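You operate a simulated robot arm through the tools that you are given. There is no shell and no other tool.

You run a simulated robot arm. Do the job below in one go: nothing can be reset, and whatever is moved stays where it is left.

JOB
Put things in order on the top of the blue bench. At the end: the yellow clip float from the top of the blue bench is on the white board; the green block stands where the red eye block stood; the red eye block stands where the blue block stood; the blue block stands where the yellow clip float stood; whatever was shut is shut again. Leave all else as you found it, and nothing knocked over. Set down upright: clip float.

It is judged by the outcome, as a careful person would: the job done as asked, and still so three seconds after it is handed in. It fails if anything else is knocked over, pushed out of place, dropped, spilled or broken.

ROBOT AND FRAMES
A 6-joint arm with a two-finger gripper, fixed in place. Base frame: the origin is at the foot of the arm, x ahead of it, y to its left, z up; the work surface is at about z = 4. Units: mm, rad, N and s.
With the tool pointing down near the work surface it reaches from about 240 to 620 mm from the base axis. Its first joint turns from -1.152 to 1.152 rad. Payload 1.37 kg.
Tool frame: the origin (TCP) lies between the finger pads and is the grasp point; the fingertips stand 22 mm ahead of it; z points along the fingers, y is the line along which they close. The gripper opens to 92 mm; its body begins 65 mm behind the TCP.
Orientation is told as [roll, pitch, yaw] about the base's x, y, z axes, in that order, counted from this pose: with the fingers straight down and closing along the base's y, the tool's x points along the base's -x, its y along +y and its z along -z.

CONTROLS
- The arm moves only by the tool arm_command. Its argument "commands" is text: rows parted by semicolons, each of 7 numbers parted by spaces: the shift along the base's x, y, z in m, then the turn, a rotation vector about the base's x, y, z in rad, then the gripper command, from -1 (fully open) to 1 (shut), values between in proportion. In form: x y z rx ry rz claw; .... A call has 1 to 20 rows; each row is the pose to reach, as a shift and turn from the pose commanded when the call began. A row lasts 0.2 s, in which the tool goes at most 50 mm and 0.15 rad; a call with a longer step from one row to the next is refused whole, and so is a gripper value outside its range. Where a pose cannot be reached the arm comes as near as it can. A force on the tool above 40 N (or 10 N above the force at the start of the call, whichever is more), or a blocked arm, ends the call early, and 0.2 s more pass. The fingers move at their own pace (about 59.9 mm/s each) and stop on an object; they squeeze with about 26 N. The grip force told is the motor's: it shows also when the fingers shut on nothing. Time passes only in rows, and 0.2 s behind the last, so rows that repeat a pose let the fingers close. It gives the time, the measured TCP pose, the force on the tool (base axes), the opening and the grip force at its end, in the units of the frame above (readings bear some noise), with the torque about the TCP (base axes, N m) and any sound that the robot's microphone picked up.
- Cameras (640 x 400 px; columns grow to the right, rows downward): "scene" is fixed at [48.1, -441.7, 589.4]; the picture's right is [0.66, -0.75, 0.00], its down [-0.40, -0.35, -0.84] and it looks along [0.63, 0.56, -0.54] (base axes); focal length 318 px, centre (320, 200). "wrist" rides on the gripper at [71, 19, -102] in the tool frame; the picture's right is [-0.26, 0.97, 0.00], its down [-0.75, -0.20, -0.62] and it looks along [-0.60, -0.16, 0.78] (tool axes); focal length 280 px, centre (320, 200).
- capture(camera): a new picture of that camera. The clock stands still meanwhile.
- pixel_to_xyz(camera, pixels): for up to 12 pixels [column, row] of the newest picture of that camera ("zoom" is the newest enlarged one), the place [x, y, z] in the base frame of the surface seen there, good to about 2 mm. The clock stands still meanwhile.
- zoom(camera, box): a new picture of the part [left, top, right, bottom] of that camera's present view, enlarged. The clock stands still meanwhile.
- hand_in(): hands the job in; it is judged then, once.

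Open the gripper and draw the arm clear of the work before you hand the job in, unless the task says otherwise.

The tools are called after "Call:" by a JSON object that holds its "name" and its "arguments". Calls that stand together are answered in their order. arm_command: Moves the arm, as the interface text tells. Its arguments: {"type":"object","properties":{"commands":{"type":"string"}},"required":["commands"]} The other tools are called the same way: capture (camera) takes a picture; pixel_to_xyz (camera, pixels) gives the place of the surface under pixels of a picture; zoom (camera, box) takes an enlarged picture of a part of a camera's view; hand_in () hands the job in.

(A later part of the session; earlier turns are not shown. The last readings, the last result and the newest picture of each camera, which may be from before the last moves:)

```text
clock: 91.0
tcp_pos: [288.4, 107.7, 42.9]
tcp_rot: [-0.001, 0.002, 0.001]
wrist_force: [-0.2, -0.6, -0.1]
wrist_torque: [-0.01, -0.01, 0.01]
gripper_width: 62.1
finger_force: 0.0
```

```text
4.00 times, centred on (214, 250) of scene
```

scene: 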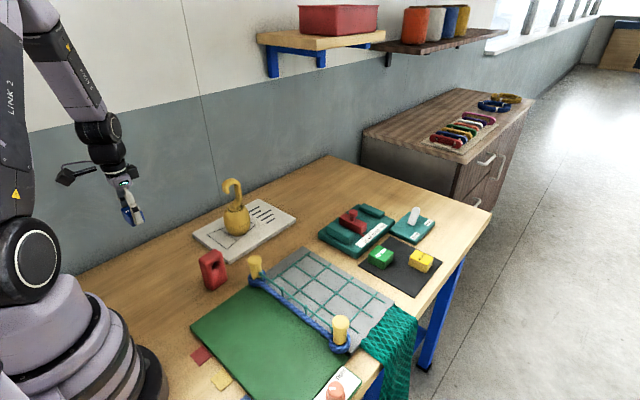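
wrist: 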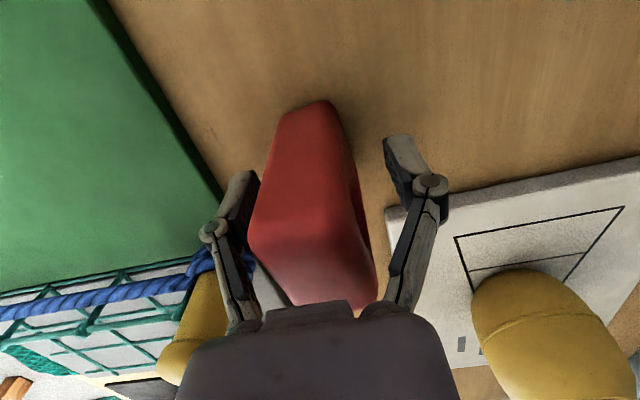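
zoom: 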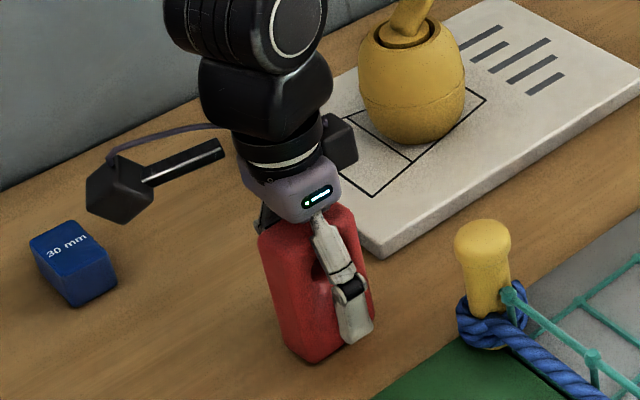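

Fingers flank the red block without contact. I close gently.

Call:
{"name": "arm_command", "arguments": {"commands": "0 0 0 0 0 0 0; 0 0 0 0 0 0 0.2; 0 0 0 0 0 0 0.5; 0 0 0 0 0 0 1; 0 0 0 0 0 0 1; 0 0 0 0 0 0 1"}}

Call:
{"name": "capture", "arguments": {"camera": "wrist"}}

```text
clock: 92.4
tcp_pos: [288.5, 109.1, 43.0]
tcp_rot: [-0.001, 0.001, 0.001]
wrist_force: [-0.4, 0.6, 4.5]
wrist_torque: [0.04, 0.06, -0.01]
gripper_width: 31.4
finger_force: 25.9
```

```text
taken
```

wrist: 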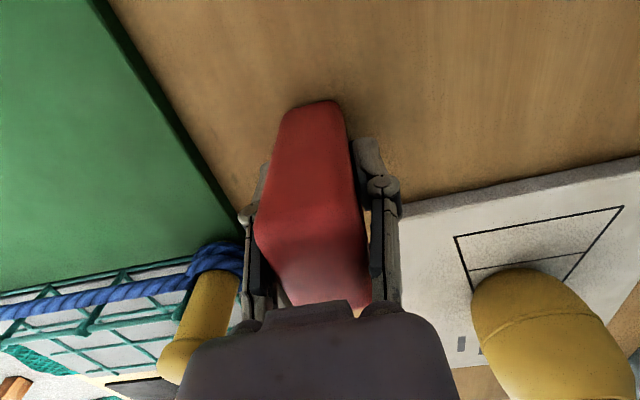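

Gripped at 31 mm. I lift slowly 90 mm.

Call:
{"name": "arm_command", "arguments": {"commands": "0 0 0.001 0 0 0 1; 0 0 0.003 0 0 0 1; 0 0 0.006 0 0 0 1; 0 0 0.01 0 0 0 1; 0 0 0.015 0 0 0 1; 0 0 0.021 0 0 0 1; 0 0 0.029 0 0 0 1; 0 0 0.038 0 0 0 1; 0 0 0.048 0 0 0 1; 0 0 0.058 0 0 0 1; 0 0 0.068 0 0 0 1; 0 0 0.077 0 0 0 1; 0 0 0.084 0 0 0 1; 0 0 0.088 0 0 0 1; 0 0 0.09 0 0 0 1"}}

Call:
{"name": "capture", "arguments": {"camera": "wrist"}}

Call:
{"name": "zoom", "arguments": {"camera": "scene", "box": [130, 180, 290, 300]}}

```text
clock: 95.6
tcp_pos: [288.2, 106.9, 132.2]
tcp_rot: [0.0, 0.002, 0.0]
wrist_force: [1.3, -0.2, -0.9]
wrist_torque: [0.04, 0.01, 0.01]
gripper_width: 31.4
finger_force: 25.7
```

```text
taken
```

wrist: 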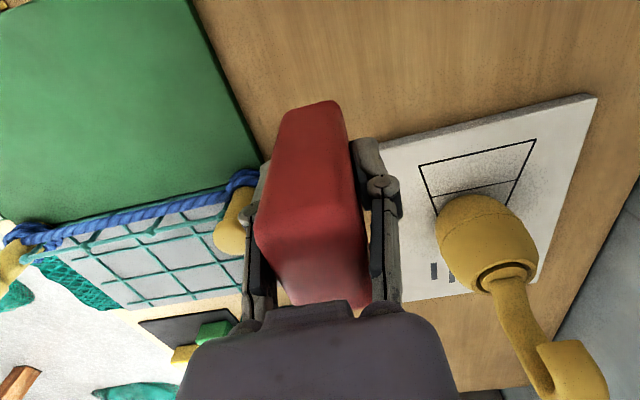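

```text
3.33 times, centred on (210, 240) of scene
```

zoom: 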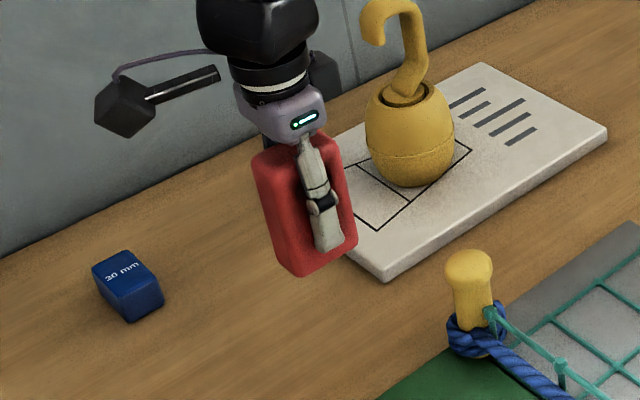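

The red block hangs upright. I carry it at a higher level, first to (430,80), clear of bollard and board.

Call:
{"name": "arm_command", "arguments": {"commands": "0.0039 -0.0008 0.003 0 0 0 1; 0.0118 -0.0023 0.008 0 0 0 1; 0.0216 -0.0042 0.015 0 0 0 1; 0.0334 -0.0066 0.022 0 0 0 1; 0.0471 -0.0093 0.029 0 0 0 1; 0.0628 -0.0124 0.035 0 0 0 1; 0.0805 -0.0159 0.039 0 0 0 1; 0.0972 -0.0192 0.04 0 0 0 1; 0.112 -0.0221 0.04 0 0 0 1; 0.1238 -0.0244 0.04 0 0 0 1; 0.1326 -0.0261 0.04 0 0 0 1; 0.1385 -0.0273 0.04 0 0 0 1; 0.142 -0.028 0.04 0 0 0 1"}}

```text
clock: 98.4
tcp_pos: [430.9, 78.7, 171.8]
tcp_rot: [0.001, 0.0, 0.001]
wrist_force: [-0.4, 0.4, -1.2]
wrist_torque: [0.02, 0.0, 0.02]
gripper_width: 31.6
finger_force: 26.6
```

Steady. Next I swing toward the mat at this height, tool still straight down.

Call:
{"name": "arm_command", "arguments": {"commands": "0.0018 -0.0036 0 0 0 0 1; 0.0055 -0.0107 0 0 0 0 1; 0.0101 -0.0195 0 0 0 0 1; 0.0157 -0.0302 0 0 0 0 1; 0.0221 -0.0426 0 0 0 0 1; 0.0295 -0.0568 0 0 0 0 1; 0.0378 -0.0728 0 0 0 0 1; 0.047 -0.0906 0 0 0 0 1; 0.0567 -0.1092 0 0 0 0 1; 0.0664 -0.1279 0 0 0 0 1; 0.0761 -0.1465 0 0 0 0 1; 0.0857 -0.1652 0 0 0 0 1; 0.0954 -0.1838 0 0 0 0 1; 0.1051 -0.2025 0 0 0 0 1; 0.1143 -0.2202 0 0 0 0 1; 0.1226 -0.2362 0 0 0 0 1; 0.1295 -0.2495 0 0 0 0 1; 0.1351 -0.2602 0 0 0 0 1; 0.1388 -0.2673 0 0 0 0 1; 0.1411 -0.2717 0 0 0 0 1"}}

Call:
{"name": "capture", "arguments": {"camera": "scene"}}

```text
clock: 102.6
tcp_pos: [570.9, -190.8, 173.0]
tcp_rot: [0.001, 0.0, 0.0]
wrist_force: [0.6, -0.8, -0.3]
wrist_torque: [-0.01, 0.0, 0.01]
gripper_width: 31.4
finger_force: 26.6
```

```text
taken
```

scene: 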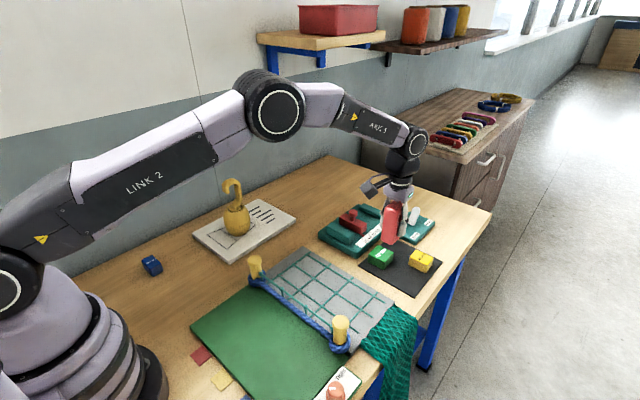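

There is still bend left in the elbow. I try moving on to above (593.5,−235.5), tool straight down.

Call:
{"name": "arm_command", "arguments": {"commands": "0.0018 -0.0035 0 0 0 0 1; 0.0055 -0.0106 0 0 0 0 1; 0.0101 -0.0195 0 0 0 0 1; 0.0148 -0.0284 0 0 0 0 1; 0.0189 -0.0364 0 0 0 0 1; 0.0217 -0.0417 0 0 0 0 1; 0.0226 -0.0438 0 0 0 0 1; 0.0226 -0.0438 0 0 0 0 1"}}

```text
clock: 104.4
tcp_pos: [594.7, -234.3, 172.4]
tcp_rot: [0.001, 0.001, 0.001]
wrist_force: [0.9, 0.5, -1.7]
wrist_torque: [0.01, 0.03, 0.01]
gripper_width: 31.5
finger_force: 26.6
```

Reachable straight-down. I descend in stages, first to z≈100.

Call:
{"name": "arm_command", "arguments": {"commands": "0 0 -0.003 0 0 0 1; 0 0 -0.009 0 0 0 1; 0 0 -0.018 0 0 0 1; 0 0 -0.028 0 0 0 1; 0 0 -0.038 0 0 0 1; 0 0 -0.048 0 0 0 1; 0 0 -0.057 0 0 0 1; 0 0 -0.064 0 0 0 1; 0 0 -0.069 0 0 0 1; 0 0 -0.072 0 0 0 1; 0 0 -0.072 0 0 0 1"}}

Call:
{"name": "zoom", "arguments": {"camera": "scene", "box": [340, 190, 468, 300]}}

Call:
{"name": "capture", "arguments": {"camera": "wrist"}}

```text
clock: 106.8
tcp_pos: [593.7, -234.2, 98.8]
tcp_rot: [0.0, 0.001, 0.0]
wrist_force: [-0.7, 0.3, -1.8]
wrist_torque: [0.0, -0.01, -0.02]
gripper_width: 31.4
finger_force: 26.3
```

```text
3.64 times, centred on (404, 245) of scene
```

zoom: 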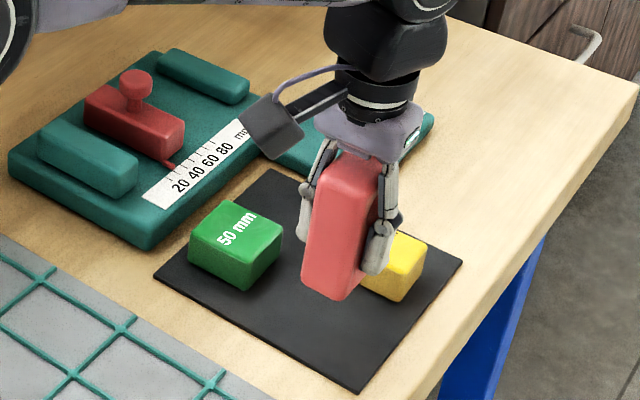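

```text
taken
```

wrist: 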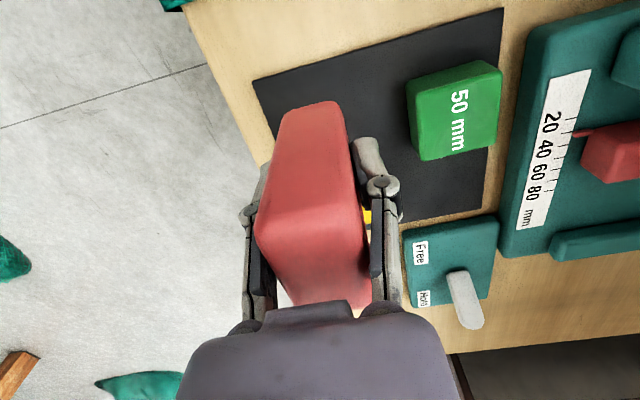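

Reach holds at z≈100. I continue down to about z=53.

Call:
{"name": "arm_command", "arguments": {"commands": "0 0 -0.003 0 0 0 1; 0 0 -0.008 0 0 0 1; 0 0 -0.015 0 0 0 1; 0 0 -0.023 0 0 0 1; 0 0 -0.031 0 0 0 1; 0 0 -0.038 0 0 0 1; 0 0 -0.043 0 0 0 1; 0 0 -0.047 0 0 0 1; 0 0 -0.048 0 0 0 1; 0 0 -0.048 0 0 0 1"}}

Call:
{"name": "zoom", "arguments": {"camera": "scene", "box": [340, 210, 468, 300]}}

```text
clock: 109.0
tcp_pos: [591.1, -232.9, 51.5]
tcp_rot: [0.0, 0.0, 0.0]
wrist_force: [-0.2, 0.1, -1.7]
wrist_torque: [0.0, 0.02, 0.0]
gripper_width: 31.5
finger_force: 26.1
out of reach, approached as far as the arm can: row 5, 6, 9, 10
```

```text
4.44 times, centred on (404, 255) of scene
```

zoom: 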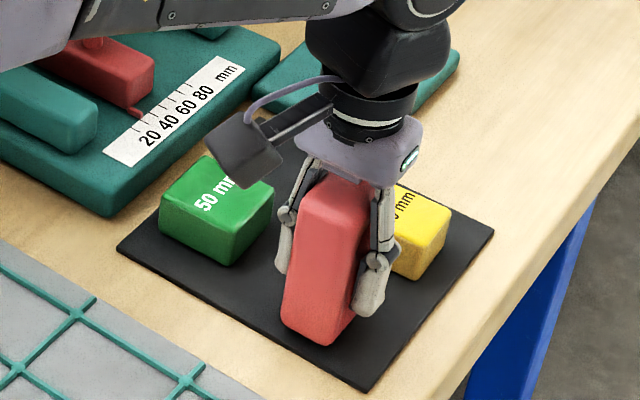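

At this height the arm is at its limit, ~3 mm short of the ideal centre (591,−233 vs 593.5,−235.5), which is close enough. I lower the last ~7 mm in small steps, easing 1 mm inward.

Call:
{"name": "arm_command", "arguments": {"commands": "-0.0002 0 -0.001 0 0 0 1; -0.0004 0.0001 -0.002 0 0 0 1; -0.0006 0.0002 -0.003 0 0 0 1; -0.0008 0.0003 -0.004 0 0 0 1; -0.001 0.0004 -0.005 0 0 0 1; -0.001 0.0004 -0.005 0 0 0 1"}}

```text
clock: 110.4
tcp_pos: [589.7, -233.1, 47.2]
tcp_rot: [-0.001, 0.0, 0.0]
wrist_force: [0.9, -0.4, -1.7]
wrist_torque: [0.01, 0.02, 0.0]
gripper_width: 31.2
finger_force: 26.0
```

Call:
{"name": "arm_command", "arguments": {"commands": "0 0 -0.0007 0 0 0 1; -0.0001 0 -0.0014 0 0 0 1; -0.0001 0 -0.0014 0 0 0 1"}}

Call:
{"name": "zoom", "arguments": {"camera": "scene", "box": [364, 230, 444, 295]}}

```text
clock: 111.2
tcp_pos: [590.8, -233.1, 47.6]
tcp_rot: [0.0, 0.0, 0.0]
wrist_force: [-5.6, 2.9, 7.2]
wrist_torque: [0.13, 0.15, 0.02]
gripper_width: 31.6
finger_force: 26.3
```

```text
6.15 times, centred on (404, 262) of scene
```

zoom: 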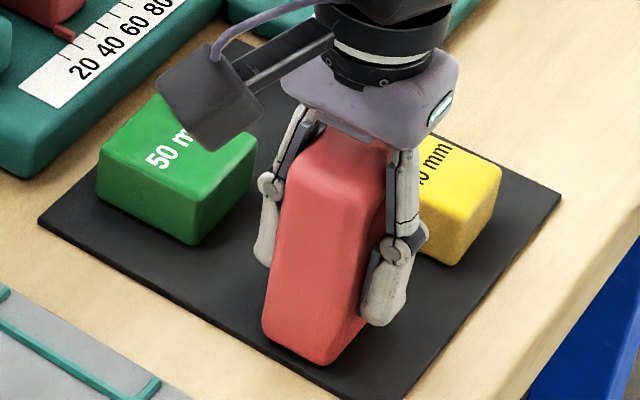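

The block is resting on the mat (7 N). I ease up 0.5 mm, open to ~50 mm and rise straight up past its top.

Call:
{"name": "arm_command", "arguments": {"commands": "0 0 0.0005 0 0 0 0.9; 0 0 0.0005 0 0 0 0.4; 0 0 0.0005 0 0 0 0; 0 0 0.0005 0 0 0 -0.15; 0 0 0.0005 0 0 0 -0.15; 0 0 0.0005 0 0 0 -0.15"}}

Call:
{"name": "zoom", "arguments": {"camera": "scene", "box": [364, 230, 444, 295]}}

Call:
{"name": "capture", "arguments": {"camera": "wrist"}}

```text
clock: 112.6
tcp_pos: [591.0, -234.1, 48.2]
tcp_rot: [0.0, -0.001, 0.0]
wrist_force: [-0.6, 0.4, 0.2]
wrist_torque: [0.0, -0.01, -0.06]
gripper_width: 53.1
finger_force: 0.1
```

```text
6.15 times, centred on (404, 262) of scene
```

zoom: 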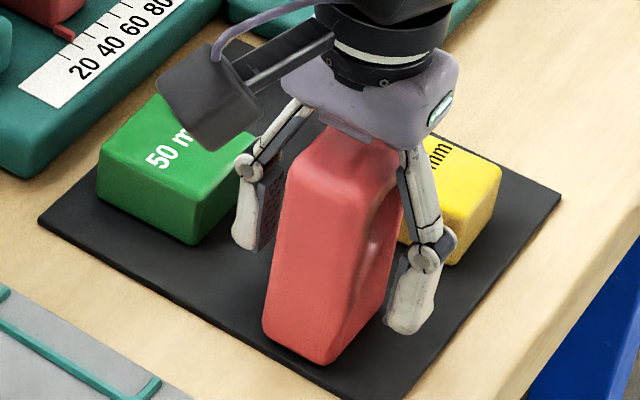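

```text
taken
```

wrist: 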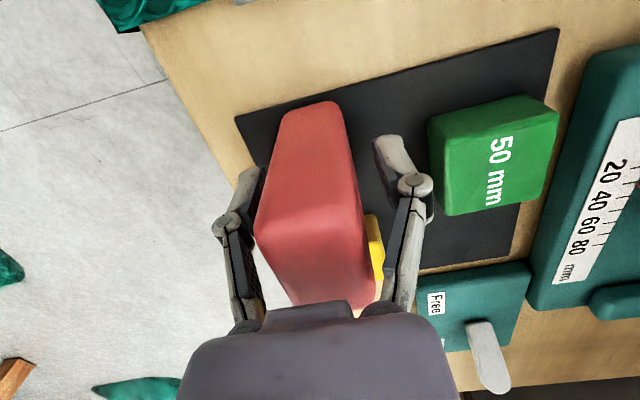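

The red block stands free. I rise straight up.

Call:
{"name": "arm_command", "arguments": {"commands": "0 0 0.006 0 0 0 -0.15; 0 0 0.018 0 0 0 -0.15; 0 0 0.035 0 0 0 -0.15; 0 0 0.055 0 0 0 -0.15; 0 0 0.08 0 0 0 -0.15; 0 0 0.105 0 0 0 -0.15; 0 0 0.13 0 0 0 -0.15; 0 0 0.14 0 0 0 -0.15"}}

Call:
{"name": "capture", "arguments": {"camera": "wrist"}}

Call:
{"name": "zoom", "arguments": {"camera": "scene", "box": [356, 225, 452, 295]}}

```text
clock: 114.4
tcp_pos: [593.2, -236.3, 188.4]
tcp_rot: [0.0, 0.002, 0.0]
wrist_force: [-0.1, 0.1, -0.6]
wrist_torque: [-0.04, 0.01, 0.01]
gripper_width: 52.9
finger_force: 0.0
out of reach, approached as far as the arm can: row 4, 5, 6, 7, 8
```

```text
taken
```

wrist: 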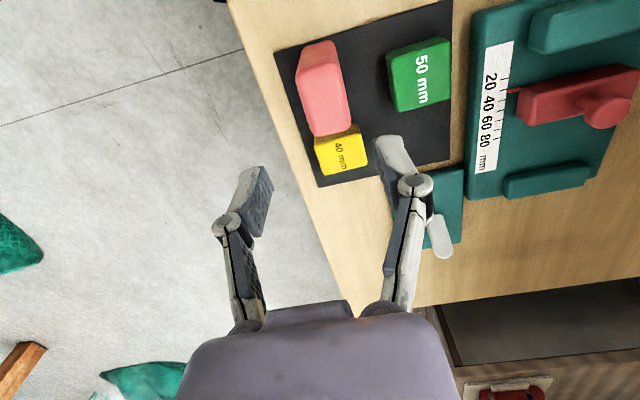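

```text
5.71 times, centred on (404, 260) of scene
```

zoom: 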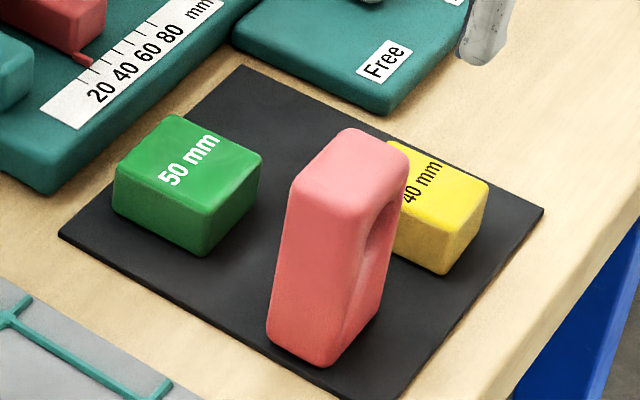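

The red block stands upright on the mat. I measure where it is.

Call:
{"name": "pixel_to_xyz", "arguments": {"camera": "zoom", "pixels": [[300, 180], [350, 133], [400, 155], [355, 205], [345, 170], [280, 260], [320, 280], [318, 360], [272, 340], [355, 300], [190, 160], [440, 200]]}}

Call:
{"name": "pixel_to_xyz", "arguments": {"camera": "wrist", "pixels": [[300, 75], [333, 63], [312, 130], [350, 125], [325, 95], [303, 100], [345, 90], [315, 50], [295, 55], [418, 75], [340, 150], [390, 75]]}}

```text
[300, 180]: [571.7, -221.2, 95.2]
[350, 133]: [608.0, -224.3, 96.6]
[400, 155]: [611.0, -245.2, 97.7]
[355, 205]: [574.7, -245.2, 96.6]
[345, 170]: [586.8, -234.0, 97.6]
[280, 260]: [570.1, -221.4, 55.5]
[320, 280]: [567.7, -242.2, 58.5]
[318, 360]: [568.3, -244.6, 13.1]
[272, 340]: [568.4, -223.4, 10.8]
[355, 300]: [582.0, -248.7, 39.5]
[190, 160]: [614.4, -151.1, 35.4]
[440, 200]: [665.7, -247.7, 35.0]
```

```text
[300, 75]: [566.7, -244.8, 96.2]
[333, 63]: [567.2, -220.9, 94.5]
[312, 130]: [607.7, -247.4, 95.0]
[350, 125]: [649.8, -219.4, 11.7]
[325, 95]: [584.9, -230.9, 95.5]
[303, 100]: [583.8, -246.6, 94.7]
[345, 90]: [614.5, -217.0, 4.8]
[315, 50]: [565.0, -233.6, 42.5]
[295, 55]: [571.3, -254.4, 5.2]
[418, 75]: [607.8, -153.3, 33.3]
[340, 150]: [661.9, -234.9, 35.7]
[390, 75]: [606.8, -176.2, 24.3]
```

Red stands centred at about (589.5,−233.5), within ~4 mm of blue's old centre. For green I need the gap to the gauge plate; I measure the plate edge, knob height and green's edges.

Call:
{"name": "zoom", "arguments": {"camera": "scene", "box": [310, 195, 406, 285]}}

Call:
{"name": "zoom", "arguments": {"camera": "wrist", "box": [360, 0, 560, 120]}}

Call:
{"name": "pixel_to_xyz", "arguments": {"camera": "wrist", "pixels": [[466, 120], [470, 60], [474, 12], [458, 100], [450, 60], [602, 105], [605, 90], [550, 100], [560, 25], [447, 45], [390, 100], [388, 60]]}}

```text
4.44 times, centred on (358, 240) of scene
```

zoom: 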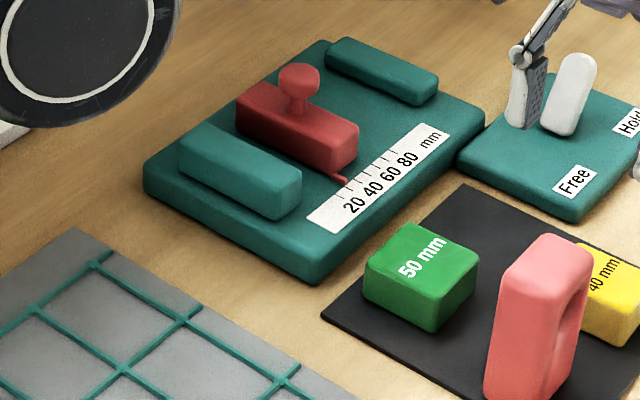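

```text
3.20 times, centred on (460, 60) of wrist
```

zoom: 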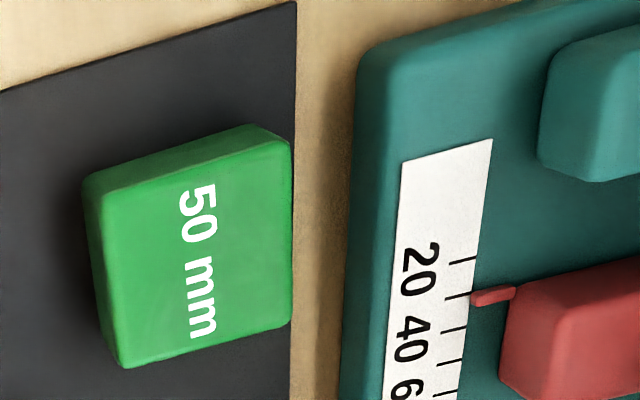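

```text
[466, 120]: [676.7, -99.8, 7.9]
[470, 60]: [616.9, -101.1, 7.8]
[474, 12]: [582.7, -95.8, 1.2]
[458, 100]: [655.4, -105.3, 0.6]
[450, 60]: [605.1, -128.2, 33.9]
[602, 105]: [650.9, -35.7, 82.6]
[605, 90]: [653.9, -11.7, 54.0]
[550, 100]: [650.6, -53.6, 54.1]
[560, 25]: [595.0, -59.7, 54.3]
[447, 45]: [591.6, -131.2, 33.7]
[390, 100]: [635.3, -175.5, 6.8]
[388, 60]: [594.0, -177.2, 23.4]
```

Plate edge is y≈−101, green's +y face ≈ −127: a 56 mm opening fits. I move above green at (610,−151.5).

Call:
{"name": "arm_command", "arguments": {"commands": "0.004 0.02 0 0 0 0 -0.22; 0.01 0.05 -0.005 0 0 0 -0.22; 0.015 0.075 -0.015 0 0 0 -0.22; 0.017 0.085 -0.03 0 0 0 -0.22; 0.017 0.085 -0.04 0 0 0 -0.22; 0.017 0.085 -0.04 0 0 0 -0.22"}}

Call:
{"name": "capture", "arguments": {"camera": "wrist"}}

Call:
{"name": "zoom", "arguments": {"camera": "wrist", "box": [260, 30, 420, 130]}}

```text
clock: 115.8
tcp_pos: [622.7, -154.1, 148.0]
tcp_rot: [0.002, 0.002, -0.001]
wrist_force: [0.8, 0.1, 0.3]
wrist_torque: [-0.01, -0.01, 0.03]
gripper_width: 56.3
finger_force: 0.0
out of reach, approached as far as the arm can: row 1, 2, 3, 4, 5, 6
```

```text
taken
```

wrist: 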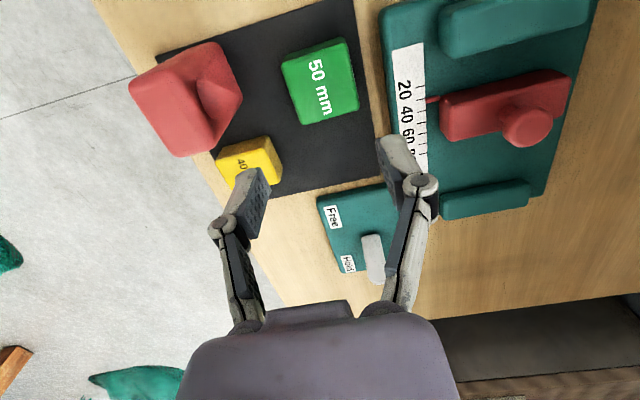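

```text
4.00 times, centred on (340, 80) of wrist
```

zoom: 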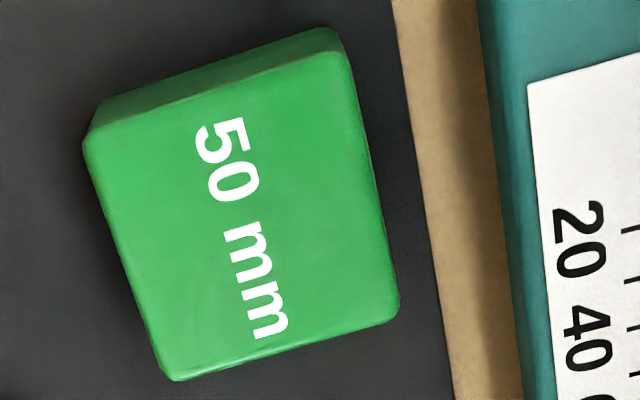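

The arm ended at (622.7,−154,148), further out than wanted. I correct inward to x≈611 and check.

Call:
{"name": "arm_command", "arguments": {"commands": "-0.006 0.0013 0 0 0 0 -0.22; -0.0117 0.0026 0 0 0 0 -0.22; -0.0117 0.0026 0 0 0 0 -0.22; -0.0117 0.0026 0 0 0 0 -0.22"}}

```text
clock: 116.8
tcp_pos: [622.8, -152.6, 146.2]
tcp_rot: [0.002, 0.001, 0.0]
wrist_force: [-0.8, 0.0, 1.1]
wrist_torque: [0.01, 0.02, -0.01]
gripper_width: 56.0
finger_force: 0.0
out of reach, approached as far as the arm can: row 1, 2, 3, 4
```

The arm did not respond to an 11 mm inward command. I look at the arm's configuration before moving further.

Call:
{"name": "capture", "arguments": {"camera": "scene"}}

```text
taken
```

scene: 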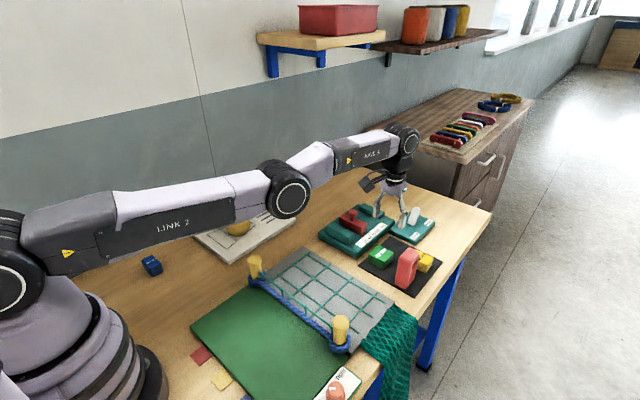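

The elbow has dropped below the shoulder–wrist line: the arm passed through its straight pose and is now in the elbow-down form. I measure the elbow, shoulder and wrist heights to judge clearances.

Call:
{"name": "pixel_to_xyz", "arguments": {"camera": "scene", "pixels": [[290, 190], [290, 212], [180, 213], [215, 230], [404, 141], [345, 160], [8, 268], [60, 250], [240, 222], [300, 215], [385, 180], [100, 230]]}}

Call:
{"name": "zoom", "arguments": {"camera": "scene", "box": [180, 100, 460, 275]}}

```text
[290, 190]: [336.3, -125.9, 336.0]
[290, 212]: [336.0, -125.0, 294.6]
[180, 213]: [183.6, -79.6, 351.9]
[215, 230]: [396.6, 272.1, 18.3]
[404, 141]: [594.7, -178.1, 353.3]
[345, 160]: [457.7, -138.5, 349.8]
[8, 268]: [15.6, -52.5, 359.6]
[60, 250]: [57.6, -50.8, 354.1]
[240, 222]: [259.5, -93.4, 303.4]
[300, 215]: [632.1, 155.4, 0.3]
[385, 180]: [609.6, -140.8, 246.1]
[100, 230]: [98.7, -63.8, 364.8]
```

```text
2.29 times, centred on (320, 188) of scene
```

zoom: 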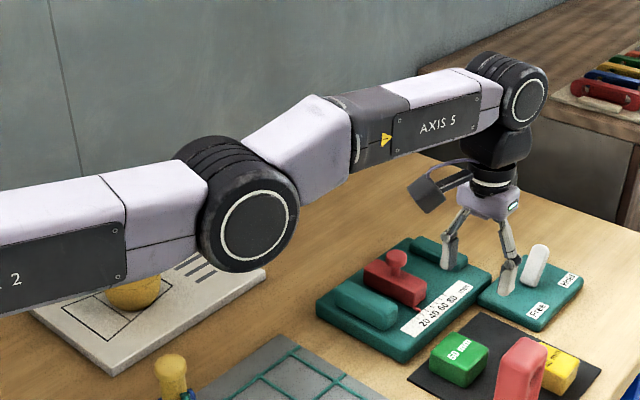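

Measurements: shoulder z≈355, elbow z≈336, wrist z≈353; all well above the objects. To bring the elbow back up, I raise the tool (driving the arm to full stretch), then pull inward and check which way the elbow bends.

Call:
{"name": "arm_command", "arguments": {"commands": "0.01 0 0.03 0 0 0 -0.22; 0.02 0 0.07 0 0 0 -0.22; 0.04 0 0.11 0 0 0 -0.22; 0.04 0 0.11 0 0 0 -0.22; 0.0 0 0.12 0 0 0 -0.22; -0.04 0 0.13 0 0 0 -0.22; -0.08 0 0.13 0 0 0 -0.22"}}

Call:
{"name": "capture", "arguments": {"camera": "scene"}}

```text
clock: 118.4
tcp_pos: [608.1, -156.8, 271.9]
tcp_rot: [0.0, 0.001, 0.0]
wrist_force: [-0.4, 0.1, 0.1]
wrist_torque: [0.01, -0.05, 0.02]
gripper_width: 55.9
finger_force: 0.1
out of reach, approached as far as the arm can: row 1, 2, 3, 4, 5, 6, 7
```

```text
taken
```

scene: 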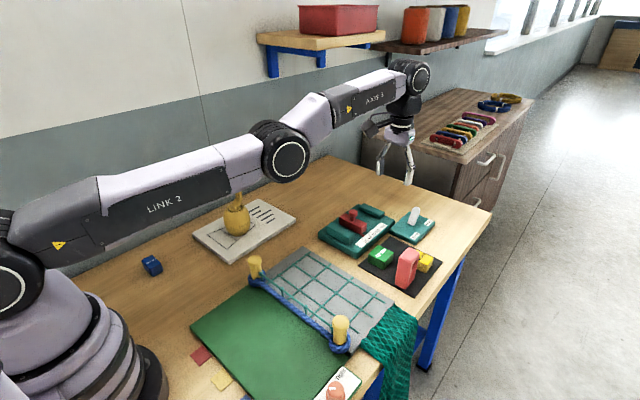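

Still elbow-down at its limit. I try a stronger outward over-reach, then pull inward, all at this safe height.

Call:
{"name": "arm_command", "arguments": {"commands": "0.05 -0.01 0 0 0 0 -0.22; 0.1 -0.02 0 0 0 0 -0.22; 0.145 -0.03 0 0 0 0 -0.22; 0.145 -0.03 0 0 0 0 -0.22; 0.1 -0.02 0 0 0 0 -0.22; 0.055 -0.01 0 0 0 0 -0.22; 0.01 0 0 0 0 0 -0.22; -0.035 0 0 0 0 0 -0.22; -0.08 0 0 0 0 0 -0.22; -0.12 0 0 0 0 0 -0.22"}}

Call:
{"name": "capture", "arguments": {"camera": "scene"}}

```text
refused: row 1 steps farther than a row can; nothing moved
```

```text
taken
```

scene: 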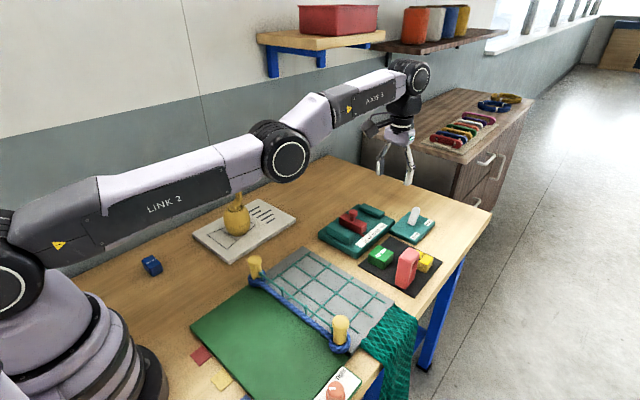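

The first step slightly exceeded the limit. I resend with 45 mm steps.

Call:
{"name": "arm_command", "arguments": {"commands": "0.045 -0.01 0 0 0 0 -0.22; 0.09 -0.02 0 0 0 0 -0.22; 0.135 -0.03 0 0 0 0 -0.22; 0.135 -0.03 0 0 0 0 -0.22; 0.09 -0.02 0 0 0 0 -0.22; 0.045 -0.01 0 0 0 0 -0.22; 0.0 0 0 0 0 0 -0.22; -0.045 0 0 0 0 0 -0.22; -0.09 0 0 0 0 0 -0.22; -0.13 0 0 0 0 0 -0.22"}}

Call:
{"name": "capture", "arguments": {"camera": "scene"}}

```text
clock: 120.6
tcp_pos: [606.9, -160.9, 279.1]
tcp_rot: [0.0, 0.001, 0.0]
wrist_force: [-0.3, -0.1, 0.1]
wrist_torque: [-0.03, -0.01, -0.02]
gripper_width: 56.0
finger_force: 0.1
out of reach, approached as far as the arm can: row 1, 2, 3, 4, 5, 6, 8, 9, 10
```

```text
taken
```

scene: 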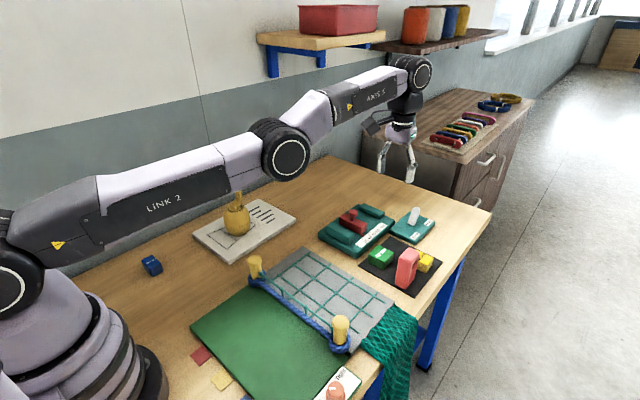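

Still elbow-down. I use the wrist's bend limit instead: pitching the tool inward step by step while keeping the wrist where it is, which should force the forearm downward and the elbow up.

Call:
{"name": "arm_command", "arguments": {"commands": "-0.031 0 0.002 0 0.15 0 -0.22; -0.061 0 0.009 0 0.3 0 -0.22; -0.09 0 0.02 0 0.45 0 -0.22; -0.116 0 0.036 0 0.6 0 -0.22; -0.14 0 0.055 0 0.75 0 -0.22; -0.161 0 0.078 0 0.9 0 -0.22"}}

Call:
{"name": "capture", "arguments": {"camera": "scene"}}

```text
clock: 122.0
tcp_pos: [399.6, -153.6, 324.7]
tcp_rot: [-0.002, 0.899, 0.001]
wrist_force: [0.1, 0.5, -0.6]
wrist_torque: [0.0, 0.02, 0.01]
gripper_width: 56.0
finger_force: 0.0
out of reach, approached as far as the arm can: row 2, 4, 5, 6
```

```text
taken
```

scene: 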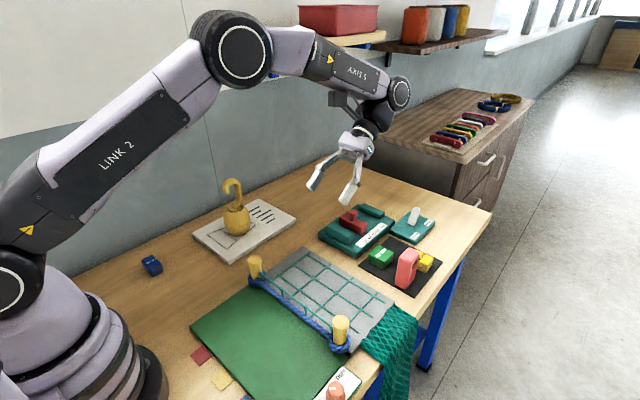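

It worked: the elbow is up again. I rotate the tool back to straight down while staying well inside reach.

Call:
{"name": "arm_command", "arguments": {"commands": "0.015 0 -0.01 0 -0.15 0 -0.22; 0.03 0 -0.02 0 -0.3 0 -0.22; 0.045 0 -0.035 0 -0.45 0 -0.22; 0.06 0 -0.05 0 -0.6 0 -0.22; 0.075 0 -0.07 0 -0.75 0 -0.22; 0.09 0 -0.09 0 -0.9 0 -0.22; 0.1 0 -0.1 0 -0.9 0 -0.22; 0.1 0 -0.1 0 -0.9 0 -0.22"}}

Call:
{"name": "capture", "arguments": {"camera": "scene"}}

Call:
{"name": "capture", "arguments": {"camera": "wrist"}}

```text
clock: 123.8
tcp_pos: [497.8, -152.4, 224.4]
tcp_rot: [0.001, -0.001, 0.0]
wrist_force: [-0.2, 0.7, 0.1]
wrist_torque: [-0.02, 0.0, 0.01]
gripper_width: 56.1
finger_force: 0.0
```

```text
taken
```

scene: 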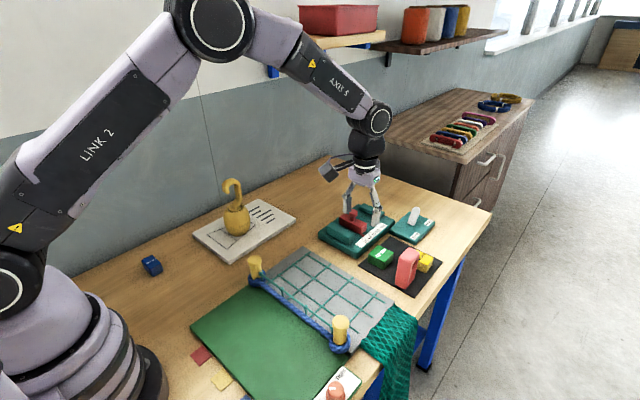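

```text
taken
```

wrist: 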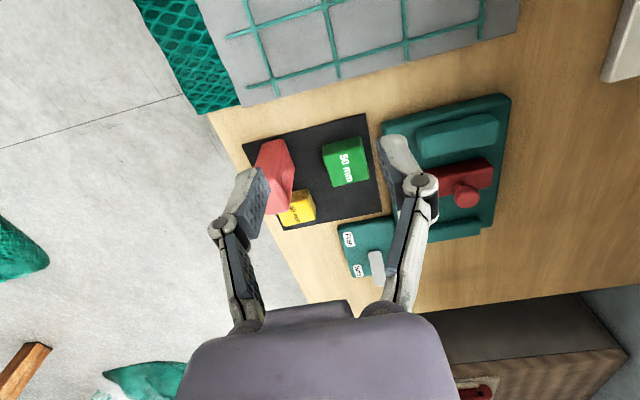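

Elbow is up and nothing was disturbed. To stay off the limit I'll grip green 8 mm behind its centre, at TCP (606,−151.5); I move above it at z≈100.

Call:
{"name": "arm_command", "arguments": {"commands": "0.035 0 -0.02 0 0 0 -0.22; 0.07 0.0005 -0.045 0 0 0 -0.22; 0.1 0.001 -0.075 0 0 0 -0.22; 0.108 0.001 -0.11 0 0 0 -0.22; 0.108 0.001 -0.124 0 0 0 -0.22; 0.108 0.001 -0.124 0 0 0 -0.22"}}

Call:
{"name": "capture", "arguments": {"camera": "wrist"}}

Call:
{"name": "zoom", "arguments": {"camera": "wrist", "box": [240, 60, 440, 200]}}

```text
clock: 125.2
tcp_pos: [606.9, -154.0, 100.3]
tcp_rot: [0.0, 0.001, 0.001]
wrist_force: [-0.2, -1.3, -0.1]
wrist_torque: [-0.01, 0.03, -0.01]
gripper_width: 56.3
finger_force: 0.0
```

```text
taken
```

wrist: 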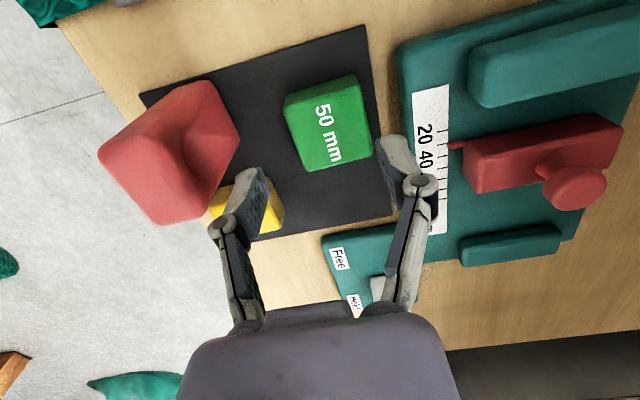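

```text
2.86 times, centred on (340, 130) of wrist
```

zoom: 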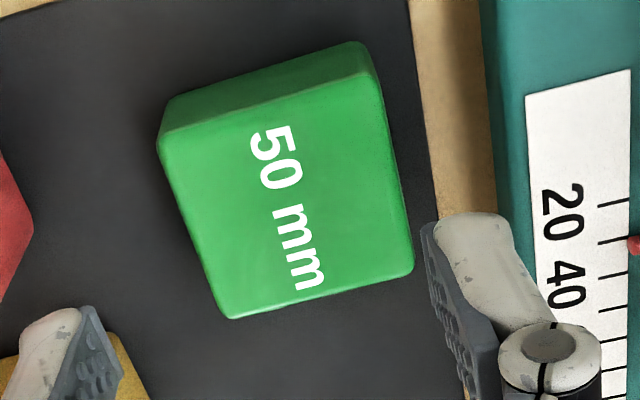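

I measure green's side faces here to centre the fingers in y.

Call:
{"name": "pixel_to_xyz", "arguments": {"camera": "zoom", "pixels": [[180, 190], [195, 240], [388, 150], [398, 200], [290, 200], [165, 130], [365, 60], [405, 270], [225, 312], [320, 290], [260, 100], [500, 150]]}}

```text
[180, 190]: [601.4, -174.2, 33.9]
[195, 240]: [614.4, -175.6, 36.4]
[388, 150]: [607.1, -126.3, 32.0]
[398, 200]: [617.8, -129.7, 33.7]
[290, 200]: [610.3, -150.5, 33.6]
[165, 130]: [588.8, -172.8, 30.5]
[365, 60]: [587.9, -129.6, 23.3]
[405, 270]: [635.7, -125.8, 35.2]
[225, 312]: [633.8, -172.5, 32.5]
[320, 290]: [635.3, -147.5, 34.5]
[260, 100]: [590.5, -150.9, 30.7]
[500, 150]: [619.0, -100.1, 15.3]
```

Green centre is (612.5,−151), so I shift +3 mm in y, open to 60 mm, and descend to just above its top for a check.

Call:
{"name": "arm_command", "arguments": {"commands": "0 0.003 -0.015 0 0 0 -0.3; 0 0.003 -0.03 0 0 0 -0.3; 0 0.003 -0.036 0 0 0 -0.3; 0 0.003 -0.036 0 0 0 -0.3"}}

Call:
{"name": "capture", "arguments": {"camera": "wrist"}}

Call:
{"name": "zoom", "arguments": {"camera": "scene", "box": [340, 200, 452, 290]}}

```text
clock: 126.2
tcp_pos: [607.8, -150.8, 62.5]
tcp_rot: [0.002, 0.001, 0.0]
wrist_force: [0.6, -0.6, -0.6]
wrist_torque: [-0.03, 0.0, 0.01]
gripper_width: 59.9
finger_force: 0.0
```

```text
taken
```

wrist: 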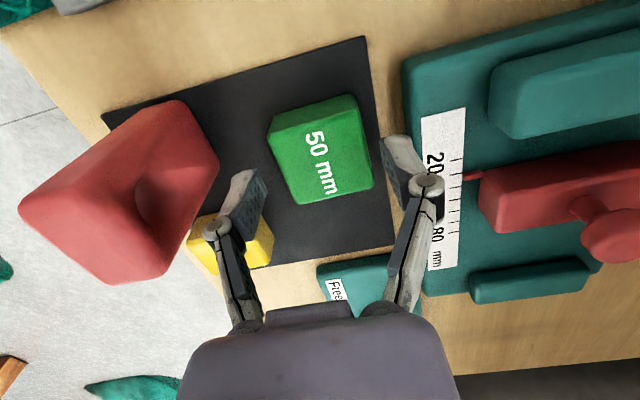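

```text
4.44 times, centred on (396, 245) of scene
```

zoom: 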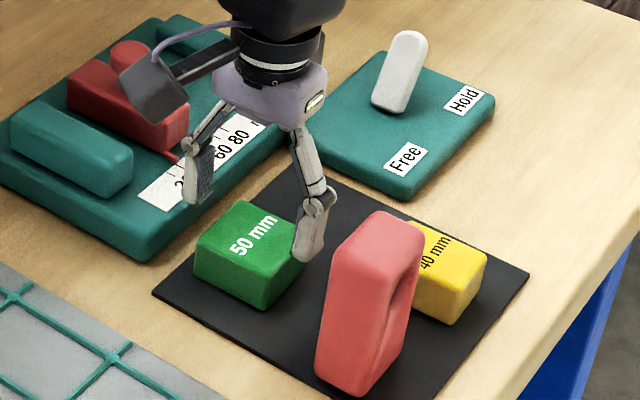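

Fingers align with both side faces, clear of plate and red block. I descend to z≈28.

Call:
{"name": "arm_command", "arguments": {"commands": "0 0 -0.01 0 0 0 -0.3; 0 0 -0.02 0 0 0 -0.3; 0 0 -0.028 0 0 0 -0.3; 0 0 -0.034 0 0 0 -0.3; 0 0 -0.034 0 0 0 -0.3"}}

Call:
{"name": "capture", "arguments": {"camera": "wrist"}}

Call:
{"name": "zoom", "arguments": {"camera": "scene", "box": [340, 200, 452, 290]}}

```text
clock: 127.4
tcp_pos: [605.9, -149.8, 29.5]
tcp_rot: [-0.001, 0.0, 0.0]
wrist_force: [-0.4, -0.6, 0.0]
wrist_torque: [-0.01, -0.01, 0.0]
gripper_width: 59.7
finger_force: 0.0
```

```text
taken
```

wrist: 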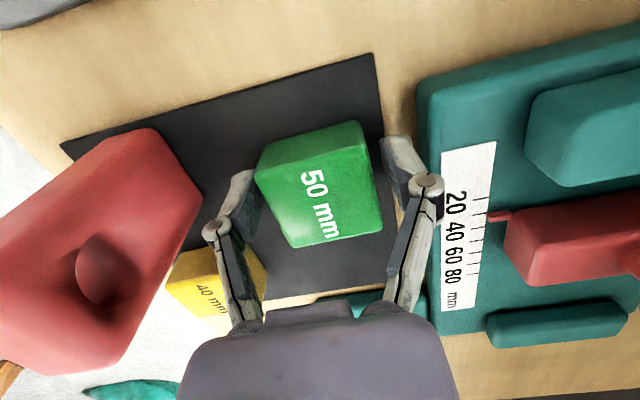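

```text
4.44 times, centred on (396, 245) of scene
```

zoom: 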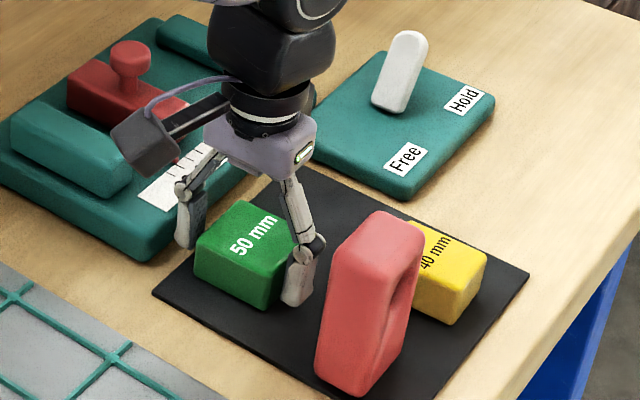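

Tips are about 1–2 mm above the mat, good depth. I close on green.

Call:
{"name": "arm_command", "arguments": {"commands": "0 0 0 0 0 0 -0.1; 0 0 0 0 0 0 0.1; 0 0 0 0 0 0 0.5; 0 0 0 0 0 0 1; 0 0 0 0 0 0 1; 0 0 0 0 0 0 1"}}

Call:
{"name": "zoom", "arguments": {"camera": "wrist", "box": [200, 100, 440, 260]}}

```text
clock: 128.8
tcp_pos: [606.8, -149.3, 29.8]
tcp_rot: [0.0, -0.001, 0.0]
wrist_force: [-0.8, -1.8, 3.6]
wrist_torque: [-0.02, 0.05, -0.01]
gripper_width: 49.7
finger_force: 26.0
```

```text
2.50 times, centred on (320, 180) of wrist
```

zoom: 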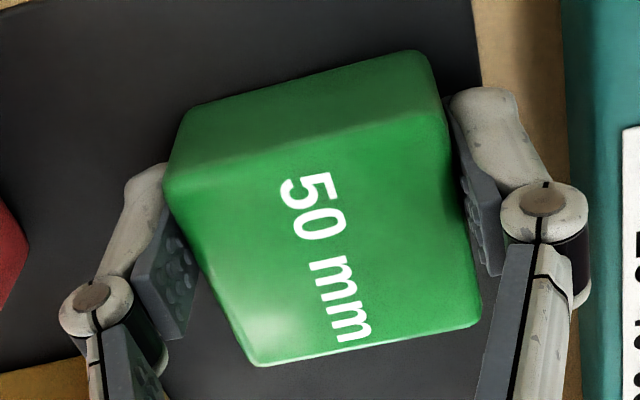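

Gripped at 49.7 mm. I lift slowly and straight up.

Call:
{"name": "arm_command", "arguments": {"commands": "0 0 0.001 0 0 0 1; 0 0 0.003 0 0 0 1; 0 0 0.006 0 0 0 1; 0 0 0.01 0 0 0 1; 0 0 0.015 0 0 0 1; 0 0 0.021 0 0 0 1; 0 0 0.029 0 0 0 1; 0 0 0.039 0 0 0 1; 0 0 0.051 0 0 0 1; 0 0 0.064 0 0 0 1; 0 0 0.077 0 0 0 1; 0 0 0.09 0 0 0 1; 0 0 0.103 0 0 0 1; 0 0 0.115 0 0 0 1; 0 0 0.125 0 0 0 1; 0 0 0.132 0 0 0 1; 0 0 0.136 0 0 0 1"}}

Call:
{"name": "capture", "arguments": {"camera": "wrist"}}

Call:
{"name": "capture", "arguments": {"camera": "scene"}}

```text
clock: 132.4
tcp_pos: [607.1, -148.6, 165.1]
tcp_rot: [0.0, -0.001, 0.0]
wrist_force: [0.1, 0.0, -1.6]
wrist_torque: [0.0, 0.03, -0.02]
gripper_width: 49.3
finger_force: 25.7
```

```text
taken
```

wrist: 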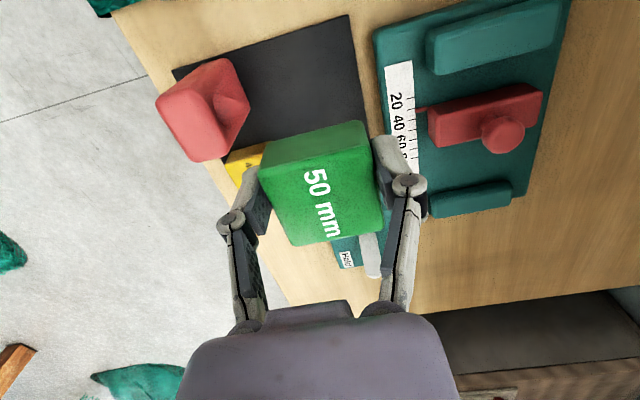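

```text
taken
```

scene: 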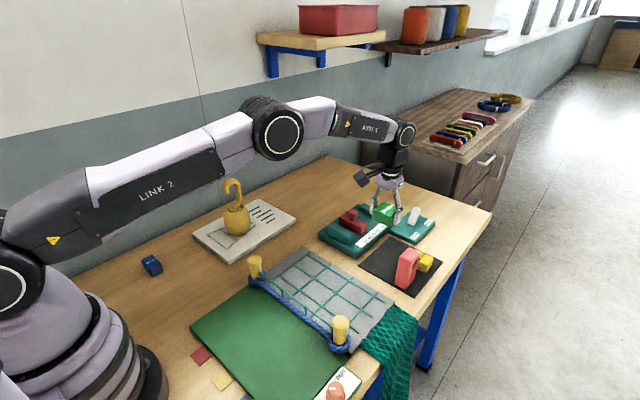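

Green is held level, elbow up. I carry it slowly to (430,80).

Call:
{"name": "arm_command", "arguments": {"commands": "-0.0024 0.0032 0 0 0 0 1; -0.0073 0.0095 0.001 0 0 0 1; -0.0134 0.0174 0.002 0 0 0 1; -0.0207 0.0269 0.004 0 0 0 1; -0.0293 0.038 0.006 0 0 0 1; -0.039 0.0507 0.008 0 0 0 1; -0.05 0.0649 0.01 0 0 0 1; -0.0622 0.0808 0.01 0 0 0 1; -0.0744 0.0966 0.01 0 0 0 1; -0.0866 0.1125 0.01 0 0 0 1; -0.0988 0.1283 0.01 0 0 0 1; -0.111 0.1441 0.01 0 0 0 1; -0.1232 0.16 0.01 0 0 0 1; -0.1348 0.175 0.01 0 0 0 1; -0.1458 0.1893 0.01 0 0 0 1; -0.1556 0.202 0.01 0 0 0 1; -0.1641 0.213 0.01 0 0 0 1; -0.1702 0.221 0.01 0 0 0 1; -0.1745 0.2265 0.01 0 0 0 1; -0.1768 0.2297 0.01 0 0 0 1"}}

Call:
{"name": "capture", "arguments": {"camera": "wrist"}}

```text
clock: 136.6
tcp_pos: [429.9, 80.3, 176.3]
tcp_rot: [0.001, 0.001, 0.002]
wrist_force: [0.6, -0.6, -1.9]
wrist_torque: [0.02, -0.01, 0.01]
gripper_width: 49.4
finger_force: 26.2
```

```text
taken
```

wrist: 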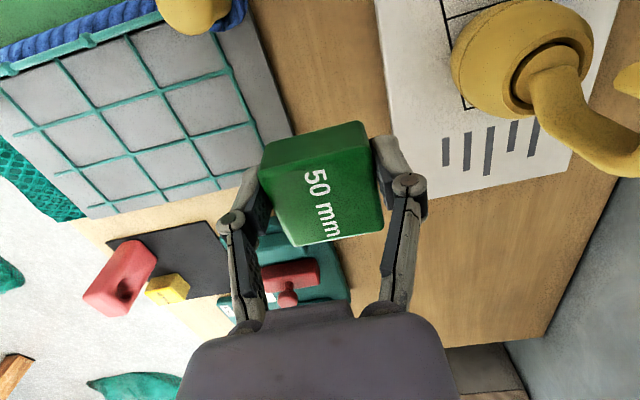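

Still well held. Next to above (282.4,108), so that green's centre lies over the red block's old centre (288,108).

Call:
{"name": "arm_command", "arguments": {"commands": "-0.0039 0.0007 0 0 0 0 1; -0.0118 0.0022 0 0 0 0 1; -0.0216 0.0041 0 0 0 0 1; -0.0334 0.0063 0 0 0 0 1; -0.0472 0.0089 0 0 0 0 1; -0.0629 0.0119 0 0 0 0 1; -0.0806 0.0153 0 0 0 0 1; -0.0982 0.0186 0 0 0 0 1; -0.114 0.0216 0 0 0 0 1; -0.1267 0.024 0 0 0 0 1; -0.1366 0.0259 0 0 0 0 1; -0.1434 0.0272 0 0 0 0 1; -0.1475 0.028 0 0 0 0 1; -0.1475 0.028 0 0 0 0 1"}}

Call:
{"name": "capture", "arguments": {"camera": "wrist"}}

Call:
{"name": "capture", "arguments": {"camera": "scene"}}

```text
clock: 139.6
tcp_pos: [282.0, 109.4, 177.1]
tcp_rot: [0.001, -0.001, 0.0]
wrist_force: [-0.2, -0.8, -0.5]
wrist_torque: [0.01, 0.02, 0.03]
gripper_width: 49.2
finger_force: 26.2
```

```text
taken
```

wrist: 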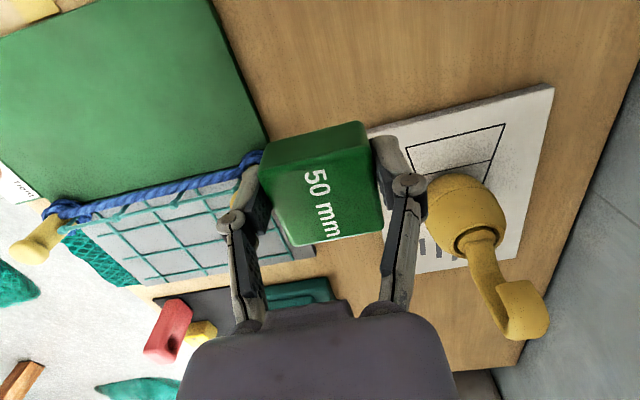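

```text
taken
```

scene: 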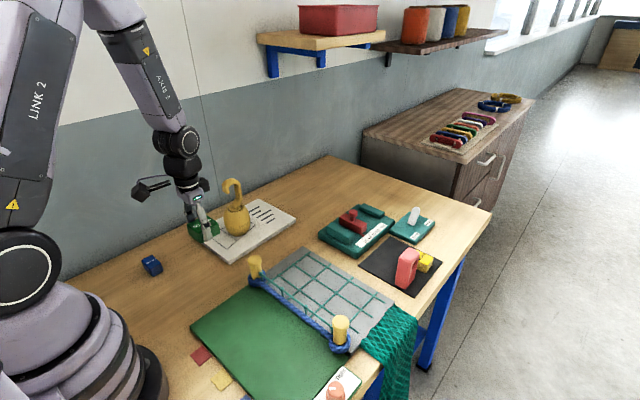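

I check the green board's near edge relative to where the fingers will come down.

Call:
{"name": "pixel_to_xyz", "arguments": {"camera": "scene", "pixels": [[240, 292], [225, 303], [205, 317], [252, 283], [230, 295], [215, 280], [200, 290]]}}

Call:
{"name": "arm_command", "arguments": {"commands": "0 0 -0.004 0 0 0 1; 0 0 -0.011 0 0 0 1; 0 0 -0.021 0 0 0 1; 0 0 -0.033 0 0 0 1; 0 0 -0.046 0 0 0 1; 0 0 -0.059 0 0 0 1; 0 0 -0.071 0 0 0 1; 0 0 -0.081 0 0 0 1; 0 0 -0.088 0 0 0 1; 0 0 -0.092 0 0 0 1; 0 0 -0.092 0 0 0 1"}}

Call:
{"name": "capture", "arguments": {"camera": "wrist"}}

```text
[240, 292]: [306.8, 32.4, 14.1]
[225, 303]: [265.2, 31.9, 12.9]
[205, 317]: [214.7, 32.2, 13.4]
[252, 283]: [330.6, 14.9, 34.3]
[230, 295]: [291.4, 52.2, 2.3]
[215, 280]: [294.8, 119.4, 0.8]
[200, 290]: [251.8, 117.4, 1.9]
```

```text
clock: 142.0
tcp_pos: [281.7, 107.5, 84.0]
tcp_rot: [0.0, -0.001, -0.001]
wrist_force: [0.3, 0.9, 0.4]
wrist_torque: [0.03, 0.01, 0.02]
gripper_width: 49.3
finger_force: 25.7
```

```text
taken
```

wrist: 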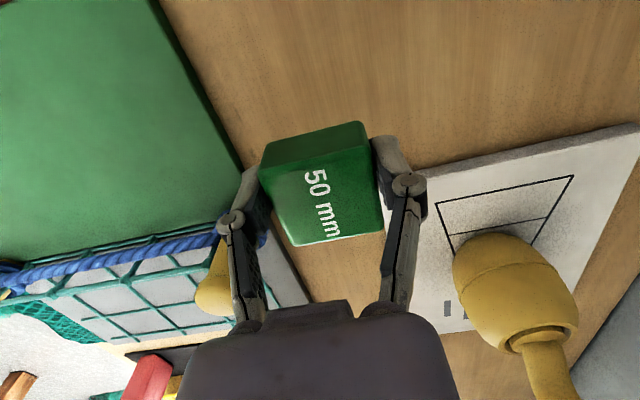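

Board edge is y≈33, fingers will stay at y>60. I continue down to z≈32.

Call:
{"name": "arm_command", "arguments": {"commands": "0 0 -0.003 0 0 0 1; 0 0 -0.008 0 0 0 1; 0 0 -0.015 0 0 0 1; 0 0 -0.023 0 0 0 1; 0 0 -0.031 0 0 0 1; 0 0 -0.039 0 0 0 1; 0 0 -0.045 0 0 0 1; 0 0 -0.049 0 0 0 1; 0 0 -0.051 0 0 0 1; 0 0 -0.051 0 0 0 1"}}

Call:
{"name": "zoom", "arguments": {"camera": "scene", "box": [150, 210, 278, 300]}}

```text
clock: 144.2
tcp_pos: [282.8, 108.2, 34.1]
tcp_rot: [0.0, 0.001, 0.0]
wrist_force: [0.1, 0.6, -0.3]
wrist_torque: [0.01, -0.01, 0.02]
gripper_width: 48.9
finger_force: 25.8
```

```text
4.44 times, centred on (214, 255) of scene
```

zoom: 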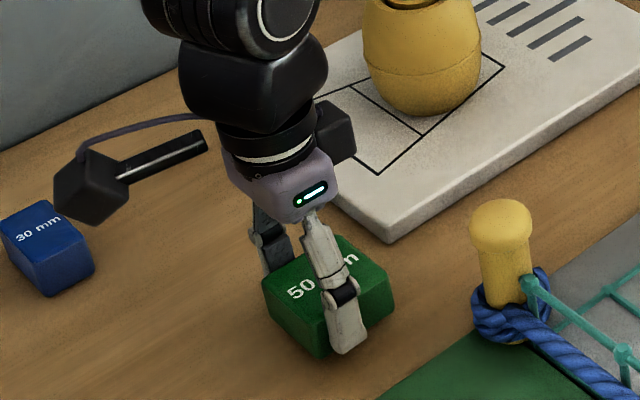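

About 6 mm left. I lower in small steps.

Call:
{"name": "arm_command", "arguments": {"commands": "0 0 -0.001 0 0 0 1; 0 0 -0.002 0 0 0 1; 0 0 -0.003 0 0 0 1; 0 0 -0.004 0 0 0 1; 0 0 -0.004 0 0 0 1"}}

Call:
{"name": "arm_command", "arguments": {"commands": "0 0 -0.0006 0 0 0 1; 0 0 -0.0012 0 0 0 1; 0 0 -0.0012 0 0 0 1"}}

```text
clock: 145.4
tcp_pos: [282.2, 108.2, 30.9]
tcp_rot: [-0.001, 0.0, 0.0]
wrist_force: [0.4, 0.7, -0.2]
wrist_torque: [0.04, 0.01, -0.02]
gripper_width: 49.4
finger_force: 26.0
```

```text
clock: 146.2
tcp_pos: [281.2, 108.0, 28.0]
tcp_rot: [-0.001, 0.001, 0.0]
wrist_force: [-0.7, 0.5, -0.3]
wrist_torque: [-0.01, 0.03, 0.02]
gripper_width: 49.3
finger_force: 26.3
```

No contact yet. I go on in fine steps.

Call:
{"name": "arm_command", "arguments": {"commands": "0 0 -0.0006 0 0 0 1; 0 0 -0.0012 0 0 0 1; 0 0 -0.0012 0 0 0 1"}}

```text
clock: 147.0
tcp_pos: [281.7, 107.8, 26.8]
tcp_rot: [0.001, -0.001, 0.001]
wrist_force: [0.0, -0.5, -0.5]
wrist_torque: [-0.03, -0.02, 0.01]
gripper_width: 49.3
finger_force: 25.8
```

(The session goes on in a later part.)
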